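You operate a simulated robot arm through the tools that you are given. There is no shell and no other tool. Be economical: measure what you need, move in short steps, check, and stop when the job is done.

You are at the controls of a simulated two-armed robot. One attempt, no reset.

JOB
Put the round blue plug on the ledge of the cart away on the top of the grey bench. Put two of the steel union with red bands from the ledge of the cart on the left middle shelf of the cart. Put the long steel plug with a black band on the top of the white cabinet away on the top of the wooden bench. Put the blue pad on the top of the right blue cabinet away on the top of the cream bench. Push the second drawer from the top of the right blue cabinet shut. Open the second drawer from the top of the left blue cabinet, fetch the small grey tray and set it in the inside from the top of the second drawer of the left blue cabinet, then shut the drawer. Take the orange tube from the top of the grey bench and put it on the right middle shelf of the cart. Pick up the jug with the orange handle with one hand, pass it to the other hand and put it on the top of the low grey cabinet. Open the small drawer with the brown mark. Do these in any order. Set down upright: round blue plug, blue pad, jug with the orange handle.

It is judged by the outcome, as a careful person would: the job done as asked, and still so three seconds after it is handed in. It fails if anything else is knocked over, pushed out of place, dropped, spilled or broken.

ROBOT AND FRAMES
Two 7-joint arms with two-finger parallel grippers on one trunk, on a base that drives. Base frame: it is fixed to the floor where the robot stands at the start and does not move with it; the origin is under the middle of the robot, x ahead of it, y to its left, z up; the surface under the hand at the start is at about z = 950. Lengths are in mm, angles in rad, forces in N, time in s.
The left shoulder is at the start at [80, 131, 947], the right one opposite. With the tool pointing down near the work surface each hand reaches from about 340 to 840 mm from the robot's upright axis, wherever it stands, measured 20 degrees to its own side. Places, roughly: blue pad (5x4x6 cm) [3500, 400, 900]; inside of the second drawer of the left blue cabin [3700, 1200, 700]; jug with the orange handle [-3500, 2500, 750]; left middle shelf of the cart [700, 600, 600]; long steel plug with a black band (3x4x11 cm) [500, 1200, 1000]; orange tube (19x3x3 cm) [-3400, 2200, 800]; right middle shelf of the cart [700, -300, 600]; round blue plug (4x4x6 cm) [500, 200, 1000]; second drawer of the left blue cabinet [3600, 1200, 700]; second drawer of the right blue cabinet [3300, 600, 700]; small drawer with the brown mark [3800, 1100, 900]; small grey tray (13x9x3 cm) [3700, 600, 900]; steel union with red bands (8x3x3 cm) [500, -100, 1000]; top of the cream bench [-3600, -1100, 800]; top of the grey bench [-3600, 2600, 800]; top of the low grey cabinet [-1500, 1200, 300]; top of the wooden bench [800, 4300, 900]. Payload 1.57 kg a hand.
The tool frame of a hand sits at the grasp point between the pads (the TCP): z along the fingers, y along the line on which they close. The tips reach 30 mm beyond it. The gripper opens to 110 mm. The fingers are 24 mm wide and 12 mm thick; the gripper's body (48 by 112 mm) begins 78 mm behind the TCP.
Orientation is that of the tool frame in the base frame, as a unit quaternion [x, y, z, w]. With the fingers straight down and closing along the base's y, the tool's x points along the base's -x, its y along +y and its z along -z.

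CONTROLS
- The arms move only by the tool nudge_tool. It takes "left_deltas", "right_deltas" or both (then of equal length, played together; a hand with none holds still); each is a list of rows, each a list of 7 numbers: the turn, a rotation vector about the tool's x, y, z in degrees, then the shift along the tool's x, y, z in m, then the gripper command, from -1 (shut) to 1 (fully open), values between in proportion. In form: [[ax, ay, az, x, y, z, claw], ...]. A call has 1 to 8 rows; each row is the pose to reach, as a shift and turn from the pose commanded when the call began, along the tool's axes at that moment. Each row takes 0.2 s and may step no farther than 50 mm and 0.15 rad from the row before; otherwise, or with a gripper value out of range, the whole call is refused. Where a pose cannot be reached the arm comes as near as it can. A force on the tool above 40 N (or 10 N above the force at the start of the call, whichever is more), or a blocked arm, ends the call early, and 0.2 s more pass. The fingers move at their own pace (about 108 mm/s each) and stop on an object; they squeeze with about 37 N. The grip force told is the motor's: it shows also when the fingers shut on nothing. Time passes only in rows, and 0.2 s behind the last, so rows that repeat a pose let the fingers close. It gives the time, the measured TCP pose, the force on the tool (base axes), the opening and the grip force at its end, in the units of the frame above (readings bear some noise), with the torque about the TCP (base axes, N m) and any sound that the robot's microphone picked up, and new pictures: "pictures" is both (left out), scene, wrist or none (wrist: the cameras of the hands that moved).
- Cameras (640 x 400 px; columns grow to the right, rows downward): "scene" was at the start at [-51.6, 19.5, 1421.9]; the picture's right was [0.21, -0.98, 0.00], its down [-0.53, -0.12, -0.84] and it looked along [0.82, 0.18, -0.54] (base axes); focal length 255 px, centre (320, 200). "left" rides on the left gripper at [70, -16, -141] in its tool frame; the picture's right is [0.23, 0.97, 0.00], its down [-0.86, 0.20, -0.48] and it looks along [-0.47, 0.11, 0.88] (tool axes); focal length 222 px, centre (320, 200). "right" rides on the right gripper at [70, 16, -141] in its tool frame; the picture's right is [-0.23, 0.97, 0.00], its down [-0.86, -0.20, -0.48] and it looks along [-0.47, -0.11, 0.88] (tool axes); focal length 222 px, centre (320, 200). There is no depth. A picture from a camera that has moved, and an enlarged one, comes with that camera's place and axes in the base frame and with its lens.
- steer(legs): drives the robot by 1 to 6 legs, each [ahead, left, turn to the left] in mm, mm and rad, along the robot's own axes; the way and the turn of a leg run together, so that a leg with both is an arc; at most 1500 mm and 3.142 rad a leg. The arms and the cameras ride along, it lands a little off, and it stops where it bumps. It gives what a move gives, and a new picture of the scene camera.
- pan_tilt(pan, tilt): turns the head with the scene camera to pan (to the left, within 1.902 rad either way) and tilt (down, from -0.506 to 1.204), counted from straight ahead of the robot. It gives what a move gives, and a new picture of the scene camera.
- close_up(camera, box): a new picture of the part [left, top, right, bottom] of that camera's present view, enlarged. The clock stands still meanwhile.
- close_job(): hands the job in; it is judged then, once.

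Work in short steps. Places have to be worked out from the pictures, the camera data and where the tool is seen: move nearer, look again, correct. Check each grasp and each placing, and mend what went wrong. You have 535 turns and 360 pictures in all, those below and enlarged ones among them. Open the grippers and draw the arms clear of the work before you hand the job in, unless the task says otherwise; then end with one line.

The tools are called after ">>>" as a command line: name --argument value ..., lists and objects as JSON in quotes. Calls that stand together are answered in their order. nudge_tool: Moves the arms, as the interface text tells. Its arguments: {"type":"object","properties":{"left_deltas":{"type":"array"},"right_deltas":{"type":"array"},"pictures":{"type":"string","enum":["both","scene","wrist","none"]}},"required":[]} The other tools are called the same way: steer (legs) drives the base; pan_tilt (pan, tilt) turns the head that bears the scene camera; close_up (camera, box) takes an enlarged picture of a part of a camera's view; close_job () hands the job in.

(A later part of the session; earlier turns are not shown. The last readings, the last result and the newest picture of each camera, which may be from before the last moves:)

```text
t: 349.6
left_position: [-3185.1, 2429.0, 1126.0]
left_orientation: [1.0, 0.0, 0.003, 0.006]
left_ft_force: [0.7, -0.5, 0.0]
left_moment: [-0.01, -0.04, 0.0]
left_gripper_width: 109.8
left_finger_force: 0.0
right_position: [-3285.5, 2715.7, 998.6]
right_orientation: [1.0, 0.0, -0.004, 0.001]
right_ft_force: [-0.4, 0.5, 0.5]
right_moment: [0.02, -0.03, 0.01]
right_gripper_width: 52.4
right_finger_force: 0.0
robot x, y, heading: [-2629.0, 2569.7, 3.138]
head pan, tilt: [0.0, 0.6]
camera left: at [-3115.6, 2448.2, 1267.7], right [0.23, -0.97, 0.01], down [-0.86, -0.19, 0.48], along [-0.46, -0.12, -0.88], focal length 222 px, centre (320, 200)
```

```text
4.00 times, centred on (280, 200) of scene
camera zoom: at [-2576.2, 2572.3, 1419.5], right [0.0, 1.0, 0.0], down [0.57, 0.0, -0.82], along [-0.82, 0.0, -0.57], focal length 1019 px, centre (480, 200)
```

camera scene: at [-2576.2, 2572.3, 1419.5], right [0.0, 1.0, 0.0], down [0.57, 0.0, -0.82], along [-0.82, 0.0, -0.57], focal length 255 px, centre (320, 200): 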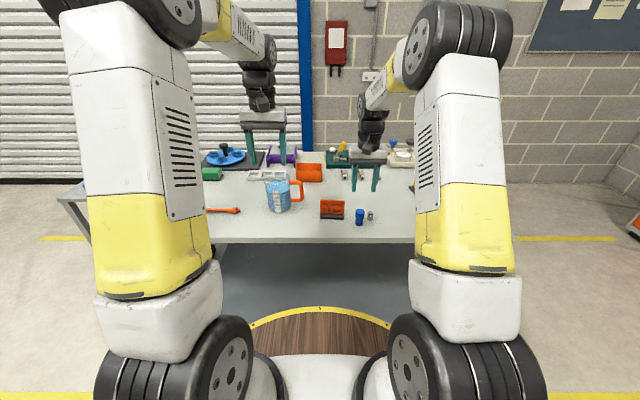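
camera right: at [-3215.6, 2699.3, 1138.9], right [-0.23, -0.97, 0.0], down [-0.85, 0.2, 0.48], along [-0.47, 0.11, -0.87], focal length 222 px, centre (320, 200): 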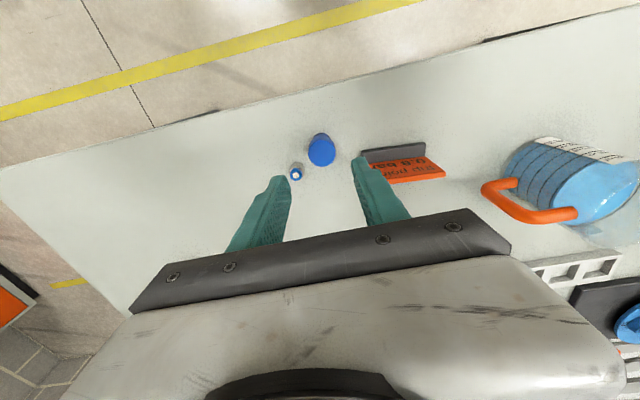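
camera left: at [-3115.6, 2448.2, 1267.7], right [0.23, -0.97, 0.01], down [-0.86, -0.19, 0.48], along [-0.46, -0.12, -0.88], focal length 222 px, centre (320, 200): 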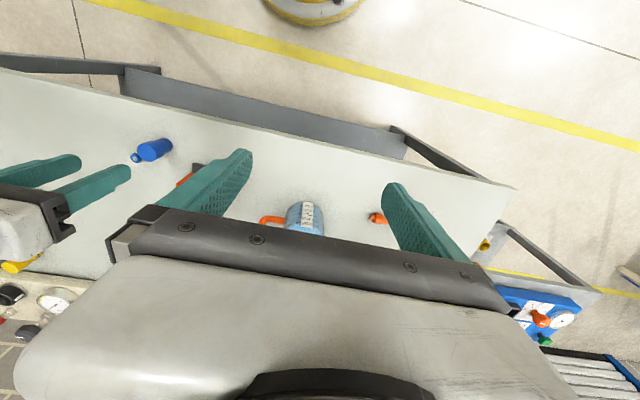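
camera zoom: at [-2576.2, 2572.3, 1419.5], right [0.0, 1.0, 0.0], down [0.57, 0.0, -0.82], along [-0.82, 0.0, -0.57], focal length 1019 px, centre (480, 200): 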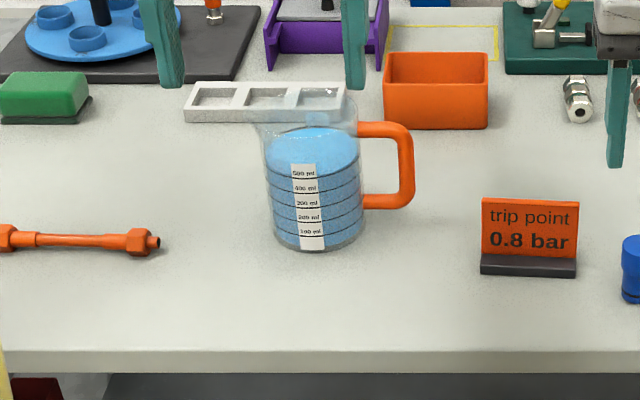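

The jug is ~90 mm wide, ~130 tall, handle north, spout south. Plan: left hand grips its side from the south-east (avoiding handle), lifts; right hand then takes it from above. Bring the left hand to the pre-grasp pose.

>>> nudge_tool --left_deltas '[[2.994, -5.184, 5.752, -0.009, 0.016, 0.01, 1], [5.988, -10.368, 11.504, -0.018, 0.032, 0.02, 1], [8.982, -15.552, 17.256, -0.027, 0.049, 0.03, 1], [11.976, -20.736, 23.008, -0.036, 0.065, 0.04, 1], [14.97, -25.92, 28.76, -0.045, 0.081, 0.055, 1], [17.964, -31.104, 34.512, -0.054, 0.097, 0.07, 1], [20.958, -36.288, 40.264, -0.063, 0.114, 0.085, 1], [23.95, -41.47, 46.02, -0.075, 0.13, 0.1, 1]]' --pictures "none"

>>> nudge_tool --left_deltas '[[2.38, -4.12, 4.57, 0, 0, 0, 1], [4.76, -8.24, 9.15, 0, 0, 0, 1]]' --pictures "both"

```text
t: 351.4
left_position: [-3258.5, 2297.8, 1029.0]
left_orientation: [0.838, -0.382, -0.338, -0.194]
left_ft_force: [-0.9, 0.6, -0.6]
left_moment: [-0.02, -0.01, 0.03]
left_gripper_width: 109.8
left_finger_force: 0.1
right_position: [-3286.8, 2715.8, 997.8]
right_orientation: [1.0, 0.0, -0.005, 0.0]
right_ft_force: [0.4, 0.6, -1.1]
right_moment: [-0.04, 0.0, 0.01]
right_gripper_width: 52.4
right_finger_force: 0.0
robot x, y, heading: [-2628.2, 2571.4, 3.143]
head pan, tilt: [0.0, 0.6]
```

```text
t: 352.0
left_position: [-3258.7, 2297.7, 1027.5]
left_orientation: [0.769, -0.446, -0.396, -0.228]
left_ft_force: [0.8, 0.1, 0.1]
left_moment: [-0.06, 0.01, 0.01]
left_gripper_width: 110.1
left_finger_force: 0.0
right_position: [-3285.3, 2716.1, 998.7]
right_orientation: [1.0, 0.001, -0.005, 0.001]
right_ft_force: [0.4, 0.3, 0.0]
right_moment: [0.04, 0.0, 0.02]
right_gripper_width: 51.9
right_finger_force: 0.1
robot x, y, heading: [-2629.0, 2573.3, 3.136]
head pan, tilt: [0.0, 0.6]
camera scene: at [-2575.8, 2572.4, 1419.4], right [0.0, 1.0, 0.0], down [0.57, 0.0, -0.82], along [-0.82, 0.0, -0.57], focal length 255 px, centre (320, 200)
camera left: at [-3167.6, 2172.7, 1053.8], right [-0.78, -0.6, -0.18], down [-0.23, 0.0, 0.97], along [-0.58, 0.8, -0.13], focal length 222 px, centre (320, 200)
```

scene: 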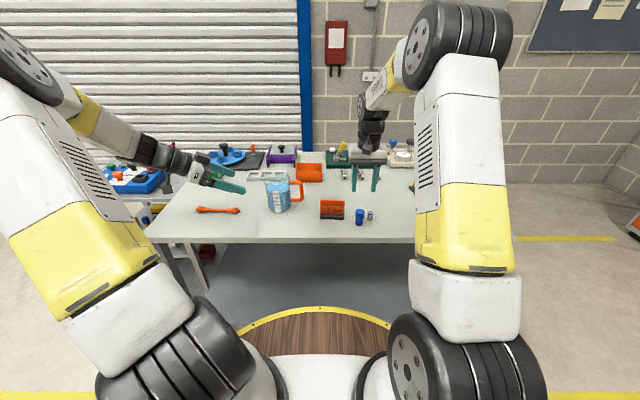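
left: 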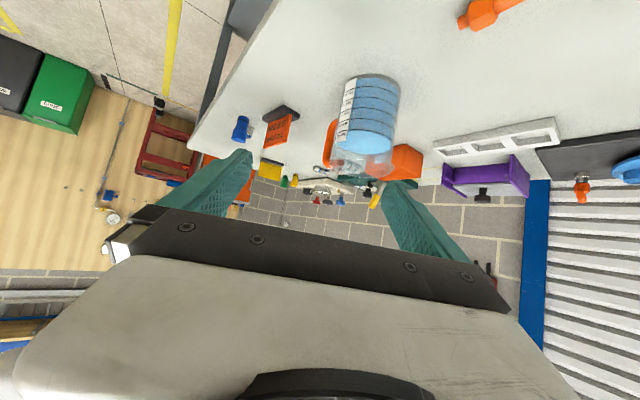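

Jug centre refined to (−3403,2411). Move onto the approach line (along the finger direction, above the tube's end).

>>> nudge_tool --left_deltas '[[0, 0, 0, 0.009, 0.017, 0.0186, 1], [0, 0, 0, 0.018, 0.034, 0.037, 1], [0, 0, 0, 0.027, 0.051, 0.056, 1], [0, 0, 0, 0.036, 0.068, 0.074, 1], [0, 0, 0, 0.036, 0.068, 0.074, 1]]' --pictures "both"

```text
t: 353.2
left_position: [-3336.6, 2298.6, 957.7]
left_orientation: [0.77, -0.445, -0.395, -0.228]
left_ft_force: [0.4, 0.5, -0.4]
left_moment: [-0.03, 0.01, 0.03]
left_gripper_width: 109.8
left_finger_force: 0.1
right_position: [-3285.8, 2714.9, 996.8]
right_orientation: [1.0, 0.001, -0.005, 0.001]
right_ft_force: [-0.2, 0.3, 0.8]
right_moment: [0.0, -0.02, -0.02]
right_gripper_width: 52.1
right_finger_force: 0.0
robot x, y, heading: [-2625.9, 2568.6, 3.146]
head pan, tilt: [0.0, 0.6]
camera scene: at [-2575.9, 2572.2, 1419.4], right [0.0, 1.0, 0.0], down [0.57, 0.0, -0.82], along [-0.82, 0.0, -0.57], focal length 255 px, centre (320, 200)
camera left: at [-3246.0, 2172.6, 983.0], right [-0.78, -0.6, -0.18], down [-0.23, 0.0, 0.97], along [-0.59, 0.8, -0.13], focal length 222 px, centre (320, 200)
```

scene: 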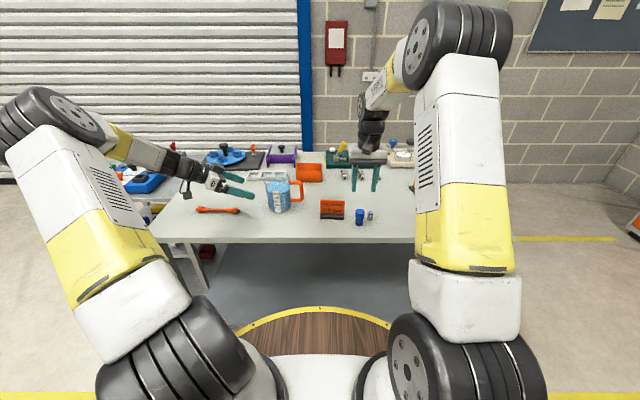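
left: 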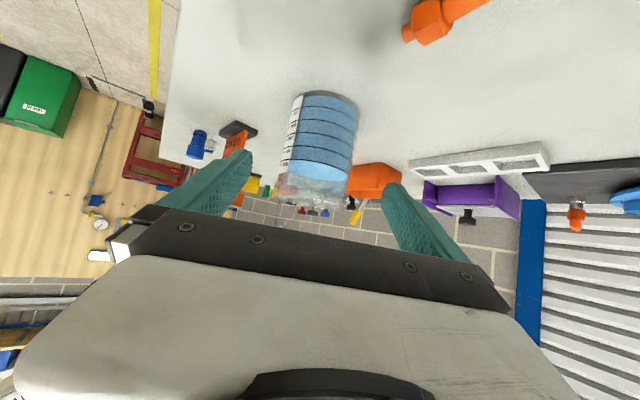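

Jug is centred between the fingers. Advance 105 mm along the fingers and check.

>>> nudge_tool --left_deltas '[[0, 0, 0, 0.001, 0.0015, 0.03, 1], [0, 0, 0, 0.002, 0.0015, 0.06, 1], [0, 0, 0, 0.003, 0.0015, 0.085, 1], [0, 0, 0, 0.003, 0.0015, 0.105, 1], [0, 0, 0, 0.003, 0.0015, 0.105, 1]]' --pictures "wrist"

>>> close_up --camera "scene" --box '[200, 150, 360, 250]'

```text
t: 354.4
left_position: [-3380.1, 2371.3, 890.6]
left_orientation: [0.77, -0.446, -0.395, -0.228]
left_ft_force: [-0.3, -0.1, 0.1]
left_moment: [0.03, 0.01, 0.03]
left_gripper_width: 110.0
left_finger_force: 0.0
right_position: [-3285.7, 2715.6, 998.4]
right_orientation: [1.0, 0.001, -0.005, 0.001]
right_ft_force: [-0.2, 0.0, 0.1]
right_moment: [-0.01, -0.03, -0.03]
right_gripper_width: 52.4
right_finger_force: 0.1
robot x, y, heading: [-2628.2, 2573.3, 3.144]
head pan, tilt: [0.0, 0.6]
camera left: at [-3288.0, 2246.5, 916.9], right [-0.78, -0.6, -0.18], down [-0.23, 0.0, 0.97], along [-0.59, 0.8, -0.13], focal length 222 px, centre (320, 200)
```

left: 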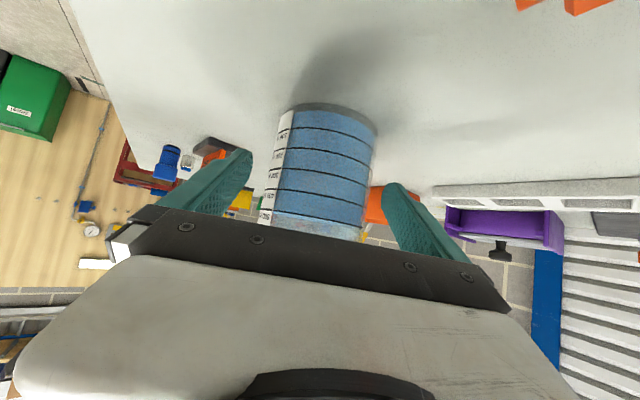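

```text
4.00 times, centred on (280, 200) of scene
camera zoom: at [-2575.9, 2572.2, 1419.4], right [0.0, 1.0, 0.0], down [0.57, 0.0, -0.82], along [-0.82, 0.0, -0.57], focal length 1019 px, centre (480, 200)
```

zoom: 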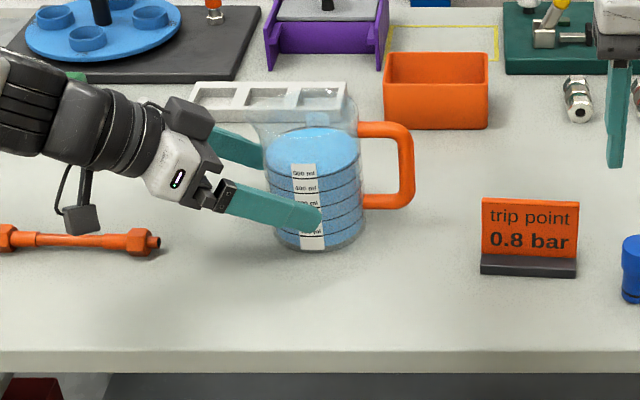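

Straddling well. Advance the remaining 42 mm, then close slowly.

>>> nudge_tool --left_deltas '[[0, 0, 0, 0, 0, 0.015, 1], [0, 0, 0, 0, 0, 0.03, 1], [0, 0, 0, 0, 0, 0.042, 1], [0, 0, 0, 0, 0, 0.042, 1]]' --pictures "wrist"

>>> close_up --camera "scene" --box '[200, 150, 360, 250]'

```text
t: 355.4
left_position: [-3396.7, 2401.2, 866.7]
left_orientation: [0.77, -0.446, -0.395, -0.228]
left_ft_force: [0.6, 0.1, -0.5]
left_moment: [0.01, -0.02, 0.01]
left_gripper_width: 110.1
left_finger_force: 0.0
right_position: [-3286.8, 2716.2, 997.9]
right_orientation: [1.0, 0.001, -0.005, 0.001]
right_ft_force: [1.2, 0.1, 0.3]
right_moment: [0.0, 0.02, 0.0]
right_gripper_width: 52.5
right_finger_force: 0.1
robot x, y, heading: [-2631.6, 2571.5, 3.137]
head pan, tilt: [0.0, 0.6]
camera left: at [-3305.0, 2275.6, 892.6], right [-0.78, -0.6, -0.18], down [-0.23, 0.0, 0.97], along [-0.59, 0.8, -0.13], focal length 222 px, centre (320, 200)
```

left: 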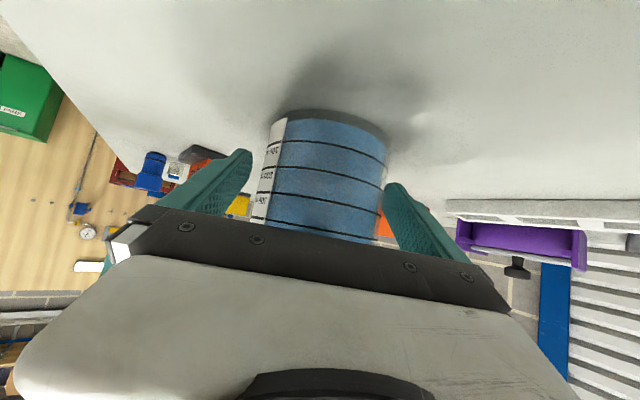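

```text
4.00 times, centred on (280, 200) of scene
camera zoom: at [-2575.9, 2572.2, 1419.4], right [0.0, 1.0, 0.0], down [0.57, 0.0, -0.82], along [-0.82, 0.0, -0.57], focal length 1019 px, centre (480, 200)
```

zoom: 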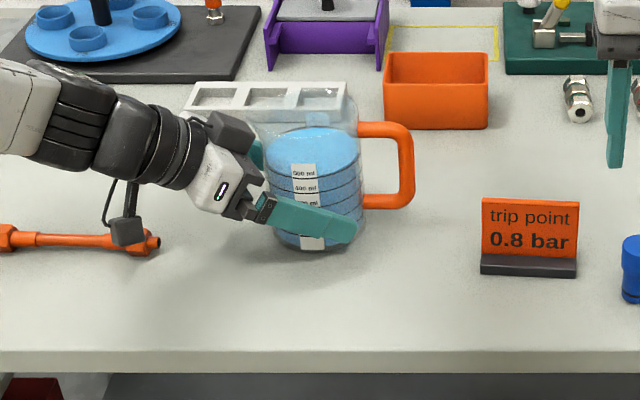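

Well placed. Close gently in steps and check grip.

>>> nudge_tool --left_deltas '[[0, 0, 0, 0, 0, 0, 0.85], [0, 0, 0, 0, 0, 0, 0.75], [0, 0, 0, 0, 0, 0, 0.68], [0, 0, 0, 0, 0, 0, 0.6], [0, 0, 0, 0, 0, 0, 0.3], [0, 0, 0, 0, 0, 0, -1], [0, 0, 0, 0, 0, 0, -1]]' --pictures "none"

>>> close_up --camera "scene" --box '[200, 150, 360, 250]'

```text
t: 357.0
left_position: [-3396.7, 2401.0, 866.9]
left_orientation: [0.77, -0.445, -0.396, -0.227]
left_ft_force: [-1.5, -2.1, 1.8]
left_moment: [-0.01, -0.07, 0.07]
left_gripper_width: 91.1
left_finger_force: 36.6
right_position: [-3287.0, 2715.6, 998.3]
right_orientation: [1.0, 0.0, -0.005, 0.001]
right_ft_force: [0.1, -0.5, 0.5]
right_moment: [0.05, -0.02, 0.01]
right_gripper_width: 52.5
right_finger_force: 0.1
robot x, y, heading: [-2625.8, 2571.2, 3.137]
head pan, tilt: [0.0, 0.6]
```

```text
4.00 times, centred on (280, 200) of scene
camera zoom: at [-2576.0, 2572.1, 1419.4], right [0.0, 1.0, 0.0], down [0.57, 0.0, -0.82], along [-0.82, 0.0, -0.57], focal length 1019 px, centre (480, 200)
```

zoom: 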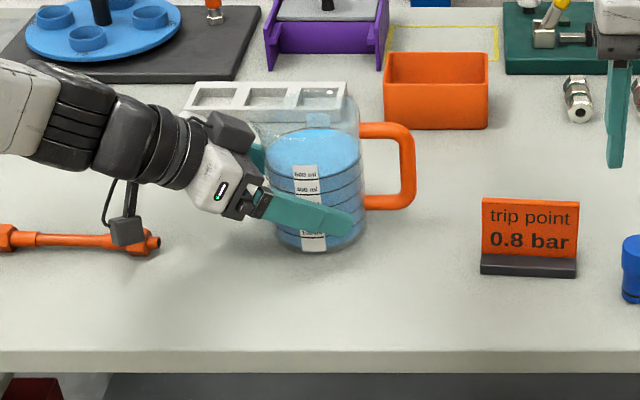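

Gripped at 91 mm. Lift slowly.

>>> nudge_tool --left_deltas '[[0, 0, 0, -0.0024, 0, -0.0017, -1], [0, 0, 0, -0.0065, 0, -0.0046, -1], [0, 0, 0, -0.0122, 0, -0.0087, -1], [0, 0, 0, -0.0195, 0, -0.0139, -1], [0, 0, 0, -0.0276, 0, -0.0197, -1], [0, 0, 0, -0.0357, 0, -0.0255, -1], [0, 0, 0, -0.0422, 0, -0.0302, -1], [0, 0, 0, -0.0455, 0, -0.0325, -1]]' --pictures "none"

>>> close_up --camera "scene" --box '[200, 130, 360, 230]'

```text
t: 358.8
left_position: [-3398.2, 2400.3, 922.1]
left_orientation: [0.77, -0.446, -0.396, -0.228]
left_ft_force: [-0.2, 0.3, -5.9]
left_moment: [-0.17, -0.05, 0.0]
left_gripper_width: 91.1
left_finger_force: 36.9
right_position: [-3286.4, 2713.9, 998.9]
right_orientation: [1.0, 0.002, -0.004, 0.001]
right_ft_force: [0.7, -0.2, 0.5]
right_moment: [-0.04, -0.01, 0.01]
right_gripper_width: 52.4
right_finger_force: 0.1
robot x, y, heading: [-2629.6, 2567.8, 3.14]
head pan, tilt: [0.0, 0.6]
```

```text
4.00 times, centred on (280, 180) of scene
camera zoom: at [-2576.2, 2572.2, 1419.5], right [0.0, 1.0, 0.0], down [0.57, 0.0, -0.82], along [-0.82, 0.0, -0.57], focal length 1019 px, centre (480, 280)
```

zoom: 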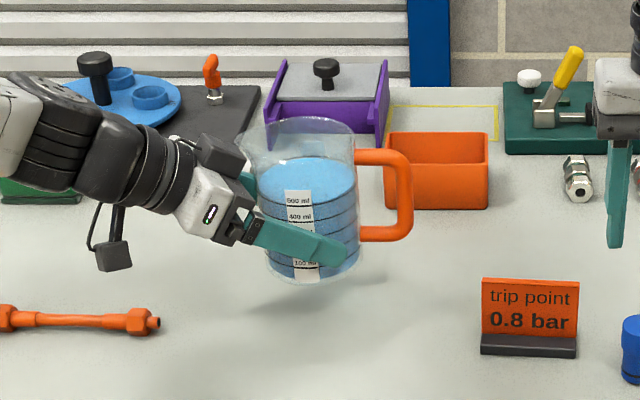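

Jug lifted (≈0.6 kg). Move it smoothly up and toward the robot's middle for the hand-over.

>>> nudge_tool --left_deltas '[[0, 0, 0, -0.0025, -0.0051, -0.0006, -1], [0, 0, 0, -0.0067, -0.0136, -0.0017, -1], [0, 0, 0, -0.0125, -0.0255, -0.0031, -1], [0, 0, 0, -0.0184, -0.0374, -0.0046, -1], [0, 0, 0, -0.025, -0.051, -0.0063, -1], [0, 0, 0, -0.0317, -0.0646, -0.008, -1], [0, 0, 0, -0.0376, -0.0765, -0.0095, -1], [0, 0, 0, -0.0417, -0.085, -0.0105, -1]]' --pictures "none"

>>> nudge_tool --left_deltas '[[0, 0, 0, -0.0025, -0.0051, -0.0006, -1], [0, 0, 0, -0.0067, -0.0136, -0.0017, -1], [0, 0, 0, -0.0125, -0.0255, -0.0031, -1], [0, 0, 0, -0.0184, -0.0374, -0.0046, -1], [0, 0, 0, -0.025, -0.051, -0.0063, -1], [0, 0, 0, -0.0317, -0.0646, -0.008, -1], [0, 0, 0, -0.0376, -0.0765, -0.0095, -1], [0, 0, 0, -0.0417, -0.085, -0.0105, -1]]' --pictures "none"

>>> nudge_tool --right_deltas '[[0, 0, -8.5, 0.02, 0.01, -0.04, 0.5], [0, 0, -17, 0.04, 0.01, -0.08, 0.8], [0, 0, -25.5, 0.06, 0.01, -0.12, 1], [0, 0, -34, 0.07, 0.01, -0.15, 1], [0, 0, -42.5, 0.07, 0.01, -0.15, 1], [0, 0, -50, 0.07, 0.01, -0.15, 1]]' --pictures "both"

```text
t: 360.6
left_position: [-3331.2, 2455.0, 963.0]
left_orientation: [0.77, -0.446, -0.395, -0.228]
left_ft_force: [-0.4, -0.4, -6.0]
left_moment: [-0.18, -0.07, 0.0]
left_gripper_width: 91.0
left_finger_force: 37.0
right_position: [-3285.5, 2715.1, 997.4]
right_orientation: [1.0, 0.0, -0.004, 0.001]
right_ft_force: [-0.3, -0.6, 0.2]
right_moment: [0.0, 0.02, -0.01]
right_gripper_width: 52.3
right_finger_force: 0.1
robot x, y, heading: [-2629.1, 2573.5, 3.14]
head pan, tilt: [0.0, 0.6]
```

```text
t: 362.4
left_position: [-3265.1, 2511.9, 1002.0]
left_orientation: [0.77, -0.446, -0.395, -0.228]
left_ft_force: [0.4, 0.5, -6.2]
left_moment: [-0.17, -0.05, 0.01]
left_gripper_width: 90.7
left_finger_force: 36.8
right_position: [-3285.4, 2714.5, 997.0]
right_orientation: [1.0, 0.001, -0.004, 0.001]
right_ft_force: [-0.2, -0.4, 0.0]
right_moment: [0.04, -0.04, 0.01]
right_gripper_width: 52.3
right_finger_force: 0.0
robot x, y, heading: [-2626.6, 2572.6, 3.142]
head pan, tilt: [0.0, 0.6]
```

```text
t: 363.8
left_position: [-3265.8, 2513.4, 1002.5]
left_orientation: [0.769, -0.447, -0.395, -0.229]
left_ft_force: [0.4, -0.4, -6.4]
left_moment: [-0.16, -0.04, 0.06]
left_gripper_width: 90.8
left_finger_force: 37.6
right_position: [-3214.2, 2704.3, 1148.3]
right_orientation: [0.906, 0.424, -0.005, -0.001]
right_ft_force: [1.0, -0.4, -0.2]
right_moment: [0.04, 0.01, 0.0]
right_gripper_width: 110.0
right_finger_force: 0.1
robot x, y, heading: [-2624.9, 2570.2, 3.136]
head pan, tilt: [0.0, 0.6]
camera scene: at [-2576.1, 2572.2, 1419.4], right [0.0, 1.0, 0.0], down [0.57, 0.0, -0.82], along [-0.82, 0.0, -0.57], focal length 255 px, centre (320, 200)
camera right: at [-3157.0, 2748.5, 1288.6], right [0.6, -0.8, 0.0], down [-0.7, -0.53, 0.49], along [-0.39, -0.29, -0.87], focal length 222 px, centre (320, 200)
```

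scene: 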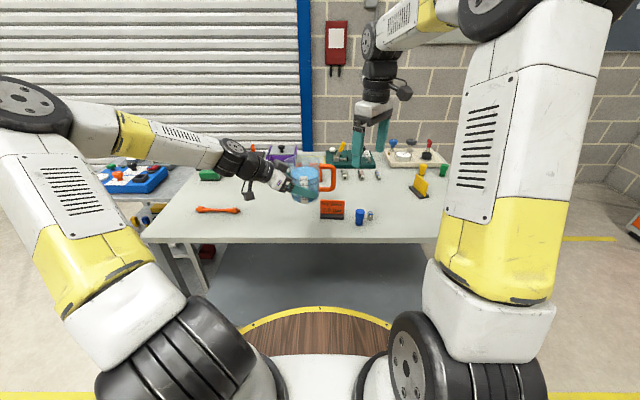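
right: 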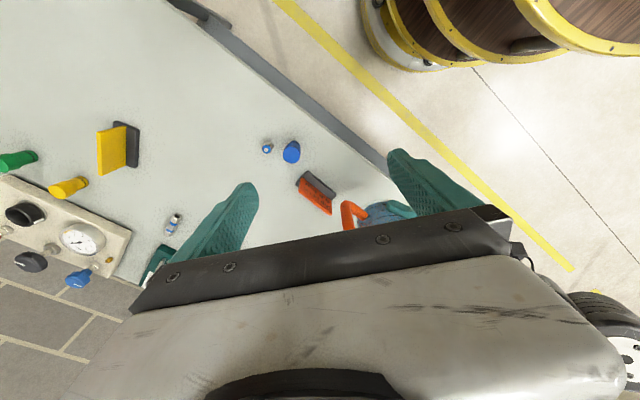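

To avoid the left gripper's body, the right fingers must close nearly fore-aft. Rotate the right hand 55° further.

>>> nudge_tool --right_deltas '[[0, 0, -8, 0, 0, 0, 1], [0, 0, -16, 0, 0, 0, 1], [0, 0, -24, 0, 0, 0, 1], [0, 0, -32, 0, 0, 0, 1], [0, 0, -40, 0, 0, 0, 1], [0, 0, -48, 0, 0, 0, 1], [0, 0, -55, 0, 0, 0, 1]]' --pictures "scene"

```text
t: 365.4
left_position: [-3265.5, 2511.5, 1002.3]
left_orientation: [0.77, -0.445, -0.396, -0.228]
left_ft_force: [0.2, 0.7, -5.7]
left_moment: [-0.19, -0.07, -0.04]
left_gripper_width: 90.8
left_finger_force: 37.4
right_position: [-3215.1, 2705.9, 1149.4]
right_orientation: [0.608, 0.794, -0.004, -0.003]
right_ft_force: [-0.2, -0.6, 0.2]
right_moment: [0.03, 0.02, -0.02]
right_gripper_width: 109.9
right_finger_force: 0.1
robot x, y, heading: [-2626.2, 2573.4, 3.138]
head pan, tilt: [0.0, 0.6]
camera scene: at [-2576.1, 2572.2, 1419.4], right [0.0, 1.0, 0.0], down [0.57, 0.0, -0.82], along [-0.82, 0.0, -0.57], focal length 255 px, centre (320, 200)
```

scene: 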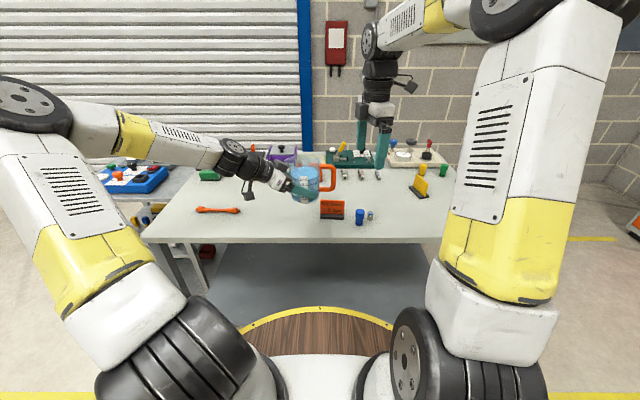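

Reached. Move over the jug, staying above the rim.

>>> nudge_tool --right_deltas '[[0, 0, 0, -0.033, -0.02, 0, 1], [0, 0, 0, -0.066, -0.04, 0, 1], [0, 0, 0, -0.099, -0.06, 0, 1], [0, 0, 0, -0.132, -0.08, 0, 1], [0, 0, 0, -0.1655, -0.1005, 0, 1], [0, 0, 0, -0.1655, -0.1005, 0, 1]]' --pictures "both"

>>> close_up --camera "scene" --box '[230, 110, 390, 210]'

```text
t: 366.8
left_position: [-3265.4, 2511.8, 1001.6]
left_orientation: [0.77, -0.446, -0.395, -0.228]
left_ft_force: [0.0, 0.8, -6.4]
left_moment: [-0.19, -0.07, 0.0]
left_gripper_width: 90.9
left_finger_force: 37.0
right_position: [-3268.9, 2519.5, 1148.6]
right_orientation: [0.609, 0.793, -0.003, -0.003]
right_ft_force: [0.3, -0.4, 0.6]
right_moment: [0.0, -0.01, 0.03]
right_gripper_width: 110.0
right_finger_force: 0.0
robot x, y, heading: [-2626.6, 2571.0, 3.14]
head pan, tilt: [0.0, 0.6]
camera scene: at [-2576.1, 2572.2, 1419.4], right [0.0, 1.0, 0.0], down [0.57, 0.0, -0.82], along [-0.82, 0.0, -0.57], focal length 255 px, centre (320, 200)
camera right: at [-3270.4, 2591.3, 1290.2], right [1.0, 0.03, -0.01], down [0.03, -0.88, 0.48], along [0.01, -0.48, -0.88], focal length 222 px, centre (320, 200)
```

scene: 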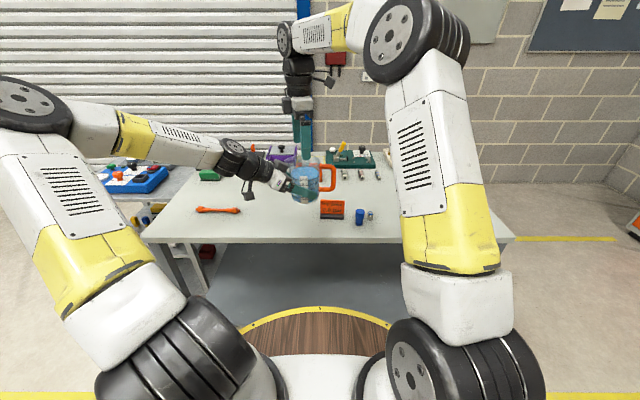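
right: 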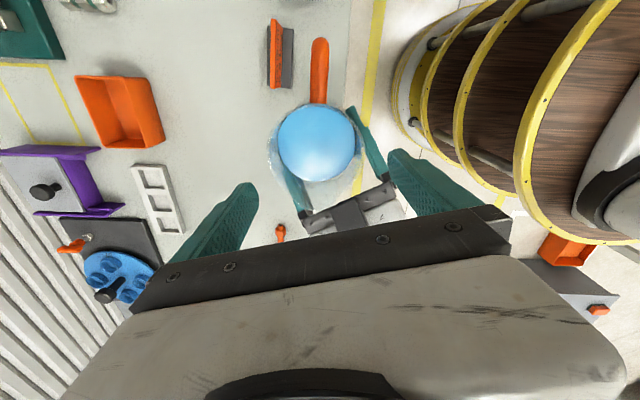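

```text
4.00 times, centred on (310, 160) of scene
camera zoom: at [-2576.1, 2572.2, 1419.4], right [0.0, 1.0, 0.0], down [0.57, 0.0, -0.82], along [-0.82, 0.0, -0.57], focal length 1019 px, centre (360, 360)
```

zoom: 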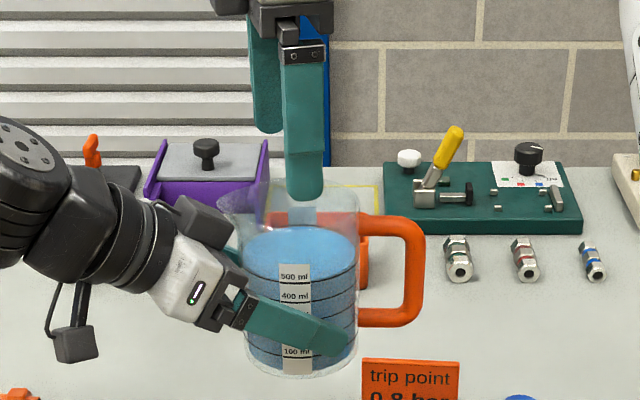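

Jug axis is at (−3273,2527). Correct by 9 mm and lower until the tips just pass the rim.

>>> nudge_tool --right_deltas '[[0, 0, 0, 0.009, -0.002, 0, 1], [0, 0, 0, 0.009, -0.002, 0.015, 1], [0, 0, 0, 0.009, -0.002, 0.03, 1], [0, 0, 0, 0.009, -0.002, 0.04, 1], [0, 0, 0, 0.009, -0.002, 0.04, 1]]' --pictures "wrist"

>>> close_up --camera "scene" --box '[230, 110, 390, 210]'

```text
t: 368.0
left_position: [-3266.2, 2512.5, 1000.8]
left_orientation: [0.771, -0.445, -0.395, -0.227]
left_ft_force: [0.5, -0.8, -6.3]
left_moment: [-0.16, -0.03, -0.01]
left_gripper_width: 90.8
left_finger_force: 37.1
right_position: [-3273.3, 2527.6, 1110.0]
right_orientation: [0.609, 0.793, -0.004, -0.003]
right_ft_force: [0.0, -0.7, 0.7]
right_moment: [0.0, 0.02, 0.01]
right_gripper_width: 109.9
right_finger_force: 0.1
robot x, y, heading: [-2625.7, 2574.3, 3.142]
head pan, tilt: [0.0, 0.6]
camera right: at [-3274.4, 2599.3, 1251.0], right [1.0, 0.03, -0.01], down [0.03, -0.88, 0.48], along [0.01, -0.48, -0.88], focal length 222 px, centre (320, 200)
```

right: 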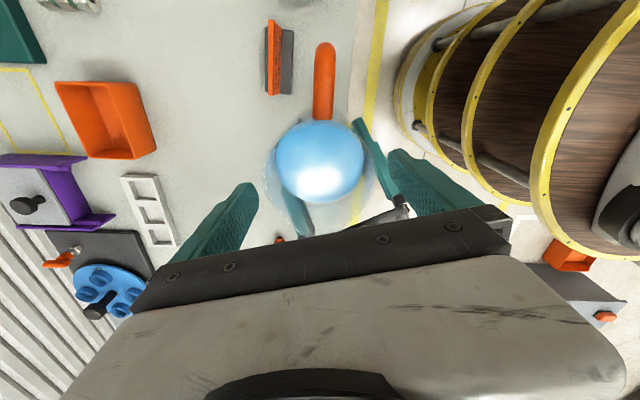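

```text
4.00 times, centred on (310, 160) of scene
camera zoom: at [-2576.1, 2572.2, 1419.4], right [0.0, 1.0, 0.0], down [0.57, 0.0, -0.82], along [-0.82, 0.0, -0.57], focal length 1019 px, centre (360, 360)
```

zoom: 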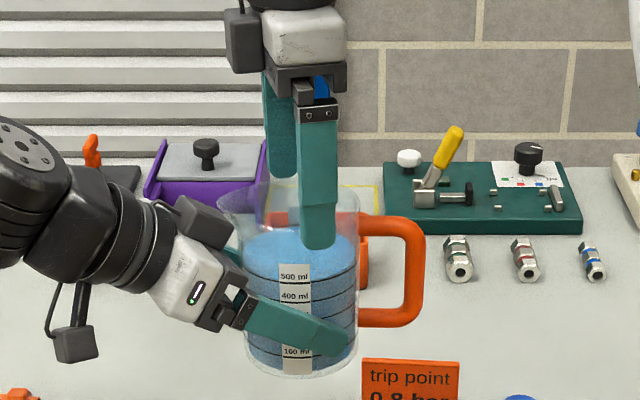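

Both fingers straddle the rim, above the left finger. Lower 34 mm more and check.

>>> nudge_tool --right_deltas '[[0, 0, 0, 0, 0, 0.01, 1], [0, 0, 0, 0, 0, 0.02, 1], [0, 0, 0, 0, 0, 0.03, 1], [0, 0, 0, 0, 0, 0.035, 1], [0, 0, 0, 0, 0, 0.035, 1]]' --pictures "wrist"

>>> close_up --camera "scene" --box '[230, 110, 390, 210]'

```text
t: 369.2
left_position: [-3265.2, 2510.3, 1002.2]
left_orientation: [0.77, -0.445, -0.395, -0.228]
left_ft_force: [-0.9, -0.2, -5.9]
left_moment: [-0.19, -0.03, 0.06]
left_gripper_width: 90.9
left_finger_force: 36.9
right_position: [-3272.7, 2526.7, 1074.1]
right_orientation: [0.609, 0.793, -0.003, -0.003]
right_ft_force: [-0.3, -0.1, 0.4]
right_moment: [0.04, -0.03, -0.02]
right_gripper_width: 109.8
right_finger_force: 0.0
robot x, y, heading: [-2625.4, 2572.3, 3.141]
head pan, tilt: [0.0, 0.6]
camera right: at [-3274.6, 2599.7, 1214.9], right [1.0, 0.03, -0.01], down [0.03, -0.88, 0.48], along [0.01, -0.48, -0.88], focal length 222 px, centre (320, 200)
```

right: 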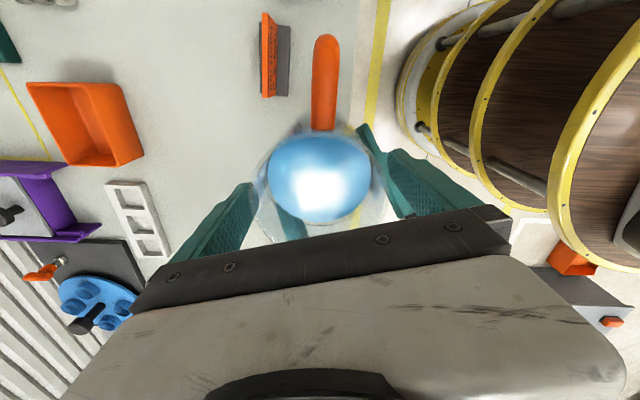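

```text
4.00 times, centred on (310, 160) of scene
camera zoom: at [-2576.1, 2572.2, 1419.4], right [0.0, 1.0, 0.0], down [0.57, 0.0, -0.82], along [-0.82, 0.0, -0.57], focal length 1019 px, centre (360, 360)
```

zoom: 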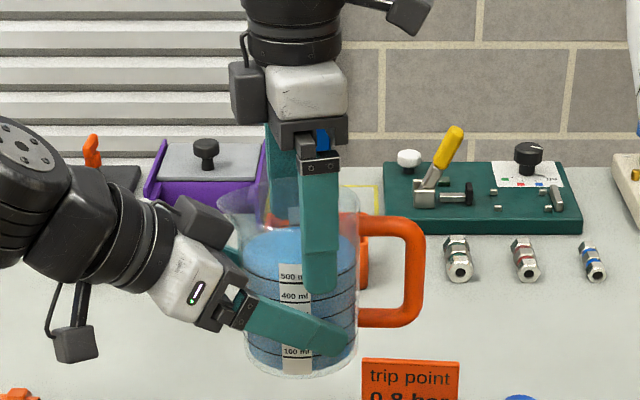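

Aligned. Lower 6 mm more and close the right hand gently; both hands then hold the jug.

>>> nudge_tool --right_deltas '[[0, 0, 0, 0, 0, 0.006, 1], [0, 0, 0, 0, 0, 0.006, 0.85], [0, 0, 0, 0, 0, 0.006, 0.75], [0, 0, 0, 0, 0, 0.006, 0.68], [0, 0, 0, 0, 0, 0.006, 0.62], [0, 0, 0, 0, 0, 0.006, 0.3], [0, 0, 0, 0, 0, 0.006, -1], [0, 0, 0, 0, 0, 0.006, -1]]' --pictures "none"

>>> close_up --camera "scene" --box '[230, 110, 390, 210]'

```text
t: 371.0
left_position: [-3265.0, 2512.8, 1001.2]
left_orientation: [0.77, -0.446, -0.395, -0.228]
left_ft_force: [14.6, 1.3, -1.3]
left_moment: [-0.35, 1.63, 0.25]
left_gripper_width: 90.8
left_finger_force: 37.4
right_position: [-3273.7, 2527.6, 1069.0]
right_orientation: [0.609, 0.794, -0.003, -0.003]
right_ft_force: [-14.8, -1.6, 0.4]
right_moment: [0.15, -0.67, -0.46]
right_gripper_width: 93.5
right_finger_force: 37.1
robot x, y, heading: [-2629.8, 2574.2, 3.139]
head pan, tilt: [0.0, 0.6]
```

```text
4.00 times, centred on (310, 160) of scene
camera zoom: at [-2576.1, 2572.2, 1419.4], right [0.0, 1.0, 0.0], down [0.57, 0.0, -0.82], along [-0.82, 0.0, -0.57], focal length 1019 px, centre (360, 360)
```

zoom: 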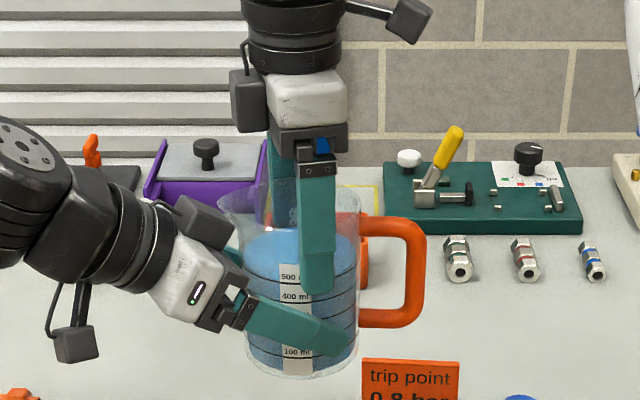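

Both hands hold it. Relieve the side load by 1.5 mm, then open the left hand and check.

>>> nudge_tool --right_deltas '[[0, 0, 0, 0.0004, -0.0014, 0, -1], [0, 0, 0, 0.0004, -0.0014, 0, -1], [0, 0, 0, 0.0004, -0.0014, 0, -1]]' --pictures "none"

>>> nudge_tool --left_deltas '[[0, 0, 0, 0, 0, 0, 0.68], [0, 0, 0, 0, 0, 0, 0.72], [0, 0, 0, 0, 0, 0, 0.8], [0, 0, 0, 0, 0, 0, 0.9], [0, 0, 0, 0, 0, 0, 1]]' --pictures "none"

>>> close_up --camera "scene" --box '[230, 110, 390, 210]'

```text
t: 371.8
left_position: [-3266.2, 2512.0, 1001.7]
left_orientation: [0.77, -0.446, -0.396, -0.229]
left_ft_force: [4.5, 2.4, -3.8]
left_moment: [-0.3, 0.54, -0.11]
left_gripper_width: 90.7
left_finger_force: 36.7
right_position: [-3274.6, 2527.2, 1069.1]
right_orientation: [0.608, 0.794, -0.003, -0.003]
right_ft_force: [-5.4, -2.5, -0.3]
right_moment: [-0.01, -0.17, 0.04]
right_gripper_width: 93.6
right_finger_force: 37.4
robot x, y, heading: [-2630.7, 2571.2, 3.146]
head pan, tilt: [0.0, 0.6]
```

```text
t: 373.0
left_position: [-3265.9, 2512.3, 1001.3]
left_orientation: [0.77, -0.446, -0.395, -0.228]
left_ft_force: [-1.0, 0.6, 0.7]
left_moment: [0.01, -0.01, -0.05]
left_gripper_width: 110.2
left_finger_force: 0.0
right_position: [-3275.4, 2527.0, 1067.1]
right_orientation: [0.608, 0.794, -0.003, -0.003]
right_ft_force: [-0.6, 0.3, 0.7]
right_moment: [-0.1, -0.01, 0.0]
right_gripper_width: 93.5
right_finger_force: 36.7
robot x, y, heading: [-2626.6, 2572.4, 3.142]
head pan, tilt: [0.0, 0.6]
```

```text
4.00 times, centred on (310, 160) of scene
camera zoom: at [-2576.1, 2572.2, 1419.4], right [0.0, 1.0, 0.0], down [0.57, 0.0, -0.82], along [-0.82, 0.0, -0.57], focal length 1019 px, centre (360, 360)
```

zoom: 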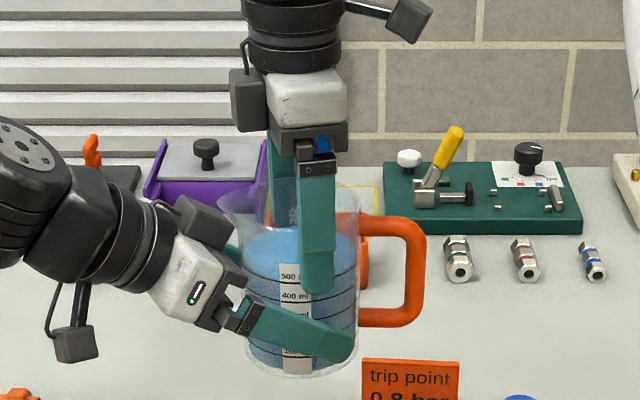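

Check the load again after a short wait before withdrawing the left hand.

>>> nudge_tool --left_deltas '[[0, 0, 0, 0.0058, 0, -0.0081, 1], [0, 0, 0, 0.0116, 0, -0.0163, 1], [0, 0, 0, 0.0116, 0, -0.0163, 1]]' --right_deltas '[[0, 0, 0, 0, 0, 0, -1], [0, 0, 0, 0, 0, 0, -1], [0, 0, 0, 0, 0, 0, -1]]' --pictures "wrist"

```text
t: 373.8
left_position: [-3256.5, 2494.4, 1002.9]
left_orientation: [0.77, -0.446, -0.395, -0.228]
left_ft_force: [0.7, -0.2, -1.2]
left_moment: [0.04, 0.01, 0.0]
left_gripper_width: 110.1
left_finger_force: 0.0
right_position: [-3275.8, 2526.9, 1068.7]
right_orientation: [0.609, 0.793, -0.003, -0.003]
right_ft_force: [0.9, -0.2, -0.7]
right_moment: [-0.08, -0.02, 0.0]
right_gripper_width: 93.3
right_finger_force: 37.0
robot x, y, heading: [-2630.4, 2575.5, 3.142]
head pan, tilt: [0.0, 0.6]
camera right: at [-3276.3, 2599.6, 1209.0], right [1.0, 0.03, -0.01], down [0.03, -0.88, 0.48], along [0.01, -0.48, -0.88], focal length 222 px, centre (320, 200)
camera left: at [-3164.4, 2369.1, 1028.4], right [-0.78, -0.6, -0.18], down [-0.23, 0.0, 0.97], along [-0.59, 0.8, -0.13], focal length 222 px, centre (320, 200)
```

right: 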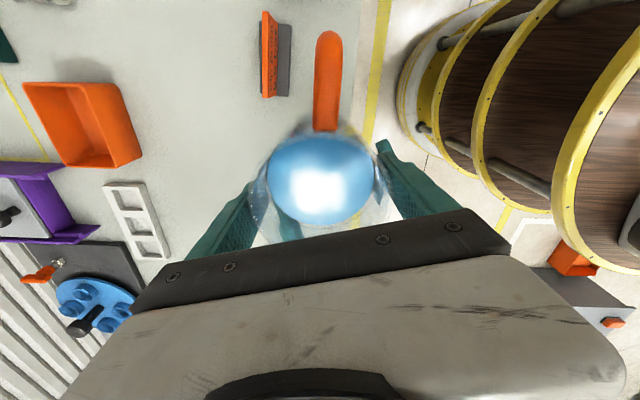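
left: 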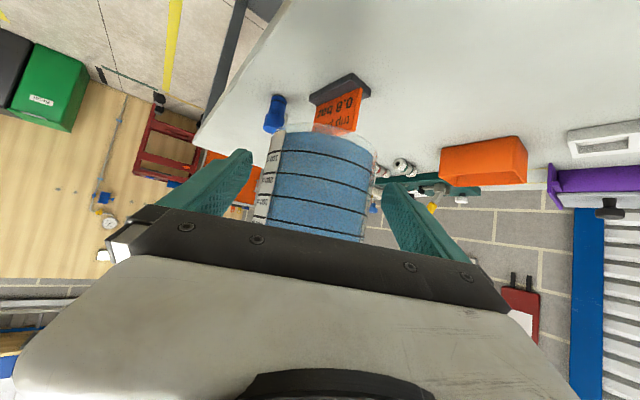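

The right hand alone holds the jug — hand-over done. Withdraw the left hand horizontally, then reorient it for the tube (pointing north, 30° tilt).

>>> nudge_tool --left_deltas '[[0, 0, 0, 0.023, 0, -0.0325, 1], [0, 0, 0, 0.046, 0, -0.065, 1], [0, 0, 0, 0.07, 0, -0.0976, 0.6], [0, 0, 0, 0.093, 0, -0.13, 0.3], [0, 0, 0, 0.105, 0, -0.146, 0.1]]' --pictures "none"

>>> nudge_tool --left_deltas '[[6.1, 0, 4.35, 0, 0, 0, 0.1], [12.2, 0, 8.7, 0, 0, 0, 0.1], [18.3, 0, 13.05, 0, 0, 0, 0.1], [24.4, 0, 17.4, 0, 0, 0, 0.1]]' --pictures "none"

>>> nudge_tool --left_deltas '[[0, 8.2, 0, 0, 0, 0, 0.1], [0, 16.4, 0, 0, 0, 0, 0.1], [0, 24.5, 0, 0, 0, 0, 0.1]]' --pictures "both"

```text
t: 375.0
left_position: [-3166.0, 2338.3, 1003.1]
left_orientation: [0.77, -0.446, -0.395, -0.229]
left_ft_force: [0.1, 0.5, -0.1]
left_moment: [-0.01, -0.03, 0.01]
left_gripper_width: 60.5
left_finger_force: 0.0
right_position: [-3275.0, 2527.6, 1067.7]
right_orientation: [0.609, 0.793, -0.003, -0.003]
right_ft_force: [-0.9, 0.7, 0.2]
right_moment: [-0.13, -0.02, -0.04]
right_gripper_width: 93.5
right_finger_force: 37.1
robot x, y, heading: [-2626.1, 2573.0, 3.136]
head pan, tilt: [0.0, 0.6]
```

```text
t: 376.0
left_position: [-3165.7, 2338.3, 1003.2]
left_orientation: [-0.629, 0.63, 0.323, 0.323]
left_ft_force: [-0.4, -0.1, 0.6]
left_moment: [-0.07, 0.03, 0.01]
left_gripper_width: 60.6
left_finger_force: 0.2
right_position: [-3274.4, 2526.6, 1067.4]
right_orientation: [0.608, 0.794, -0.002, -0.003]
right_ft_force: [1.2, 0.3, -0.5]
right_moment: [-0.08, -0.01, 0.0]
right_gripper_width: 93.2
right_finger_force: 36.8
robot x, y, heading: [-2624.4, 2574.1, 3.146]
head pan, tilt: [0.0, 0.6]
```

```text
t: 376.8
left_position: [-3165.9, 2337.0, 1001.6]
left_orientation: [0.684, -0.683, -0.181, -0.181]
left_ft_force: [-0.2, -0.2, -0.5]
left_moment: [0.04, 0.03, 0.01]
left_gripper_width: 60.6
left_finger_force: 0.0
right_position: [-3274.3, 2527.5, 1067.9]
right_orientation: [0.608, 0.794, -0.003, -0.003]
right_ft_force: [-0.3, -0.5, 0.4]
right_moment: [-0.08, 0.0, 0.0]
right_gripper_width: 93.0
right_finger_force: 36.8
robot x, y, heading: [-2627.7, 2570.1, 3.145]
head pan, tilt: [0.0, 0.6]
camera scene: at [-2576.2, 2571.8, 1419.4], right [0.0, 1.0, 0.0], down [0.57, 0.0, -0.82], along [-0.82, 0.0, -0.57], focal length 255 px, centre (320, 200)
camera left: at [-3150.2, 2208.9, 1090.9], right [-0.97, -0.2, -0.11], down [-0.2, 0.51, 0.84], along [-0.11, 0.84, -0.53], focal length 222 px, centre (320, 200)
```

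scene: 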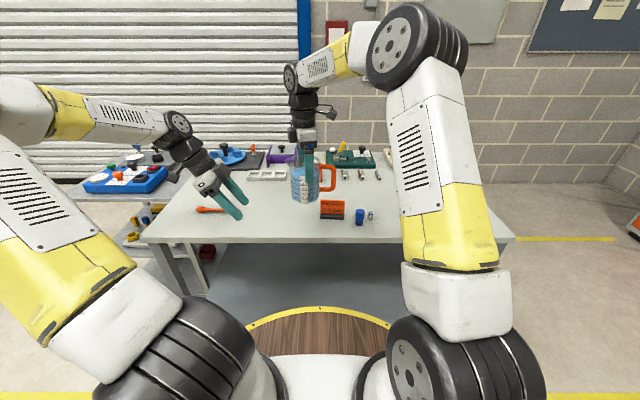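
left: 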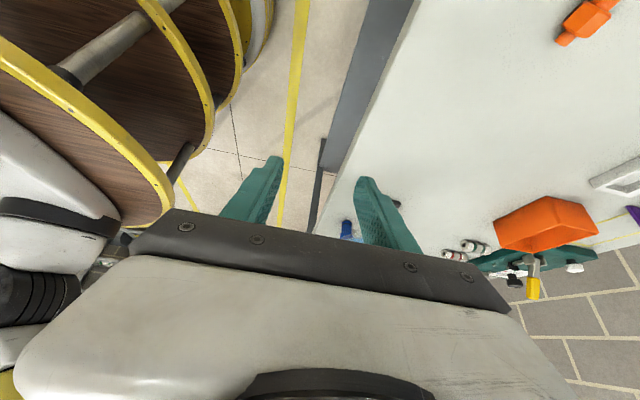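

Drive south 200 mm to bring the tube in easy reach of the left hand.

>>> steer --legs '[[0, 200, 0]]'

>>> nudge_tool --left_deltas '[[0, 0, 0, 0, 0.04, 0, 0.1], [0, 0, 0, 0, 0.08, 0, 0.1], [0, 0, 0, 0, 0.12, 0, 0.1], [0, 0, 0, 0, 0.16, 0, 0.1], [0, 0, 0, 0, 0.2, 0, 0.1]]' --pictures "both"

```text
t: 378.3
left_position: [-3166.3, 2142.0, 1002.9]
left_orientation: [0.684, -0.683, -0.181, -0.182]
left_ft_force: [0.2, -0.5, 0.1]
left_moment: [0.04, 0.02, 0.0]
left_gripper_width: 60.4
left_finger_force: 0.1
right_position: [-3274.6, 2330.1, 1067.2]
right_orientation: [0.607, 0.795, -0.003, -0.004]
right_ft_force: [0.4, -0.9, 0.8]
right_moment: [-0.08, -0.02, -0.02]
right_gripper_width: 93.5
right_finger_force: 36.6
robot x, y, heading: [-2624.3, 2375.2, -3.141]
head pan, tilt: [0.0, 0.6]
camera scene: at [-2576.1, 2376.4, 1419.4], right [0.0, 1.0, 0.0], down [0.57, 0.0, -0.82], along [-0.82, 0.0, -0.57], focal length 255 px, centre (320, 200)
```

scene: 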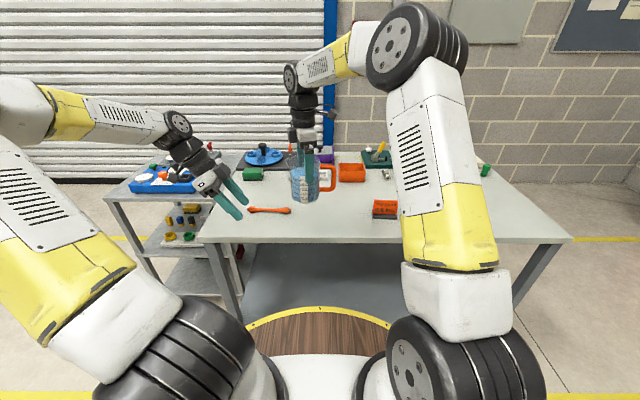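

```text
t: 379.5
left_position: [-3367.2, 2141.7, 1004.8]
left_orientation: [0.684, -0.683, -0.181, -0.182]
left_ft_force: [0.9, -0.5, 0.6]
left_moment: [0.01, 0.06, 0.02]
left_gripper_width: 60.2
left_finger_force: 0.1
right_position: [-3274.9, 2329.3, 1069.1]
right_orientation: [0.607, 0.795, -0.003, -0.003]
right_ft_force: [0.2, 0.4, 0.4]
right_moment: [-0.09, 0.05, 0.01]
right_gripper_width: 93.3
right_finger_force: 37.1
robot x, y, heading: [-2630.5, 2377.2, -3.144]
head pan, tilt: [0.0, 0.6]
camera scene: at [-2575.7, 2376.2, 1419.4], right [0.0, 1.0, 0.0], down [0.56, 0.0, -0.83], along [-0.83, 0.0, -0.56], focal length 255 px, centre (320, 200)
camera left: at [-3350.1, 2012.9, 1092.8], right [-0.97, -0.2, -0.11], down [-0.2, 0.5, 0.84], along [-0.11, 0.84, -0.53], focal length 222 px, centre (320, 200)
```

scene: 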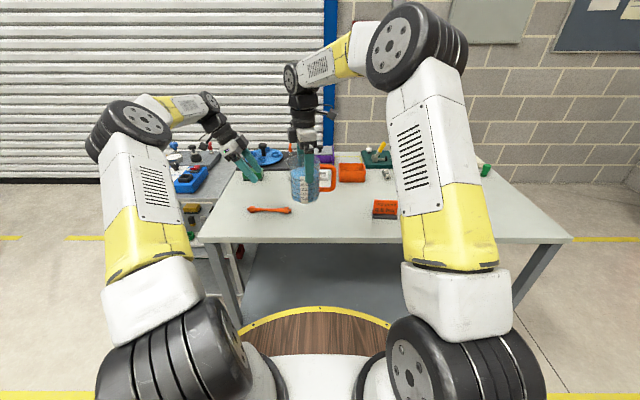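
left: 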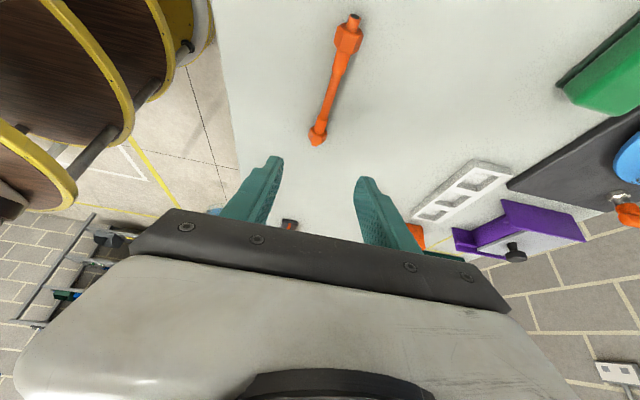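

Tube centre ≈(−3367,2180), aligned with the hand. Descend to just above it.

>>> nudge_tool --left_deltas '[[0, 0, 0, 0.012, 0, 0.037, 0.1], [0, 0, 0, 0.023, 0, 0.073, 0.1], [0, 0, 0, 0.035, 0, 0.109, 0.1], [0, 0, 0, 0.044, 0, 0.138, 0.1], [0, 0, 0, 0.044, 0, 0.138, 0.1]]' --pictures "wrist"

```text
t: 380.7
left_position: [-3365.6, 2173.3, 859.6]
left_orientation: [-0.683, 0.684, 0.181, 0.182]
left_ft_force: [0.1, -0.1, 0.2]
left_moment: [0.01, -0.02, 0.02]
left_gripper_width: 60.2
left_finger_force: 0.1
right_position: [-3273.6, 2331.4, 1068.3]
right_orientation: [0.607, 0.795, -0.003, -0.003]
right_ft_force: [0.4, 0.0, -0.4]
right_moment: [-0.11, -0.03, -0.02]
right_gripper_width: 93.4
right_finger_force: 37.3
robot x, y, heading: [-2626.8, 2372.5, -3.142]
head pan, tilt: [0.0, 0.6]
camera left: at [-3349.0, 2043.7, 949.4], right [-0.97, -0.2, -0.11], down [-0.2, 0.5, 0.84], along [-0.11, 0.84, -0.53], focal length 222 px, centre (320, 200)
```

left: 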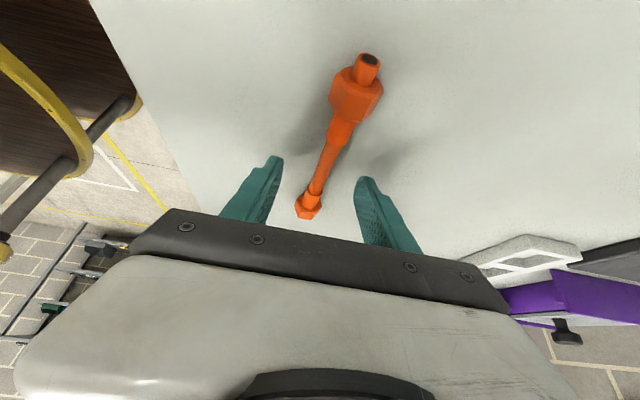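

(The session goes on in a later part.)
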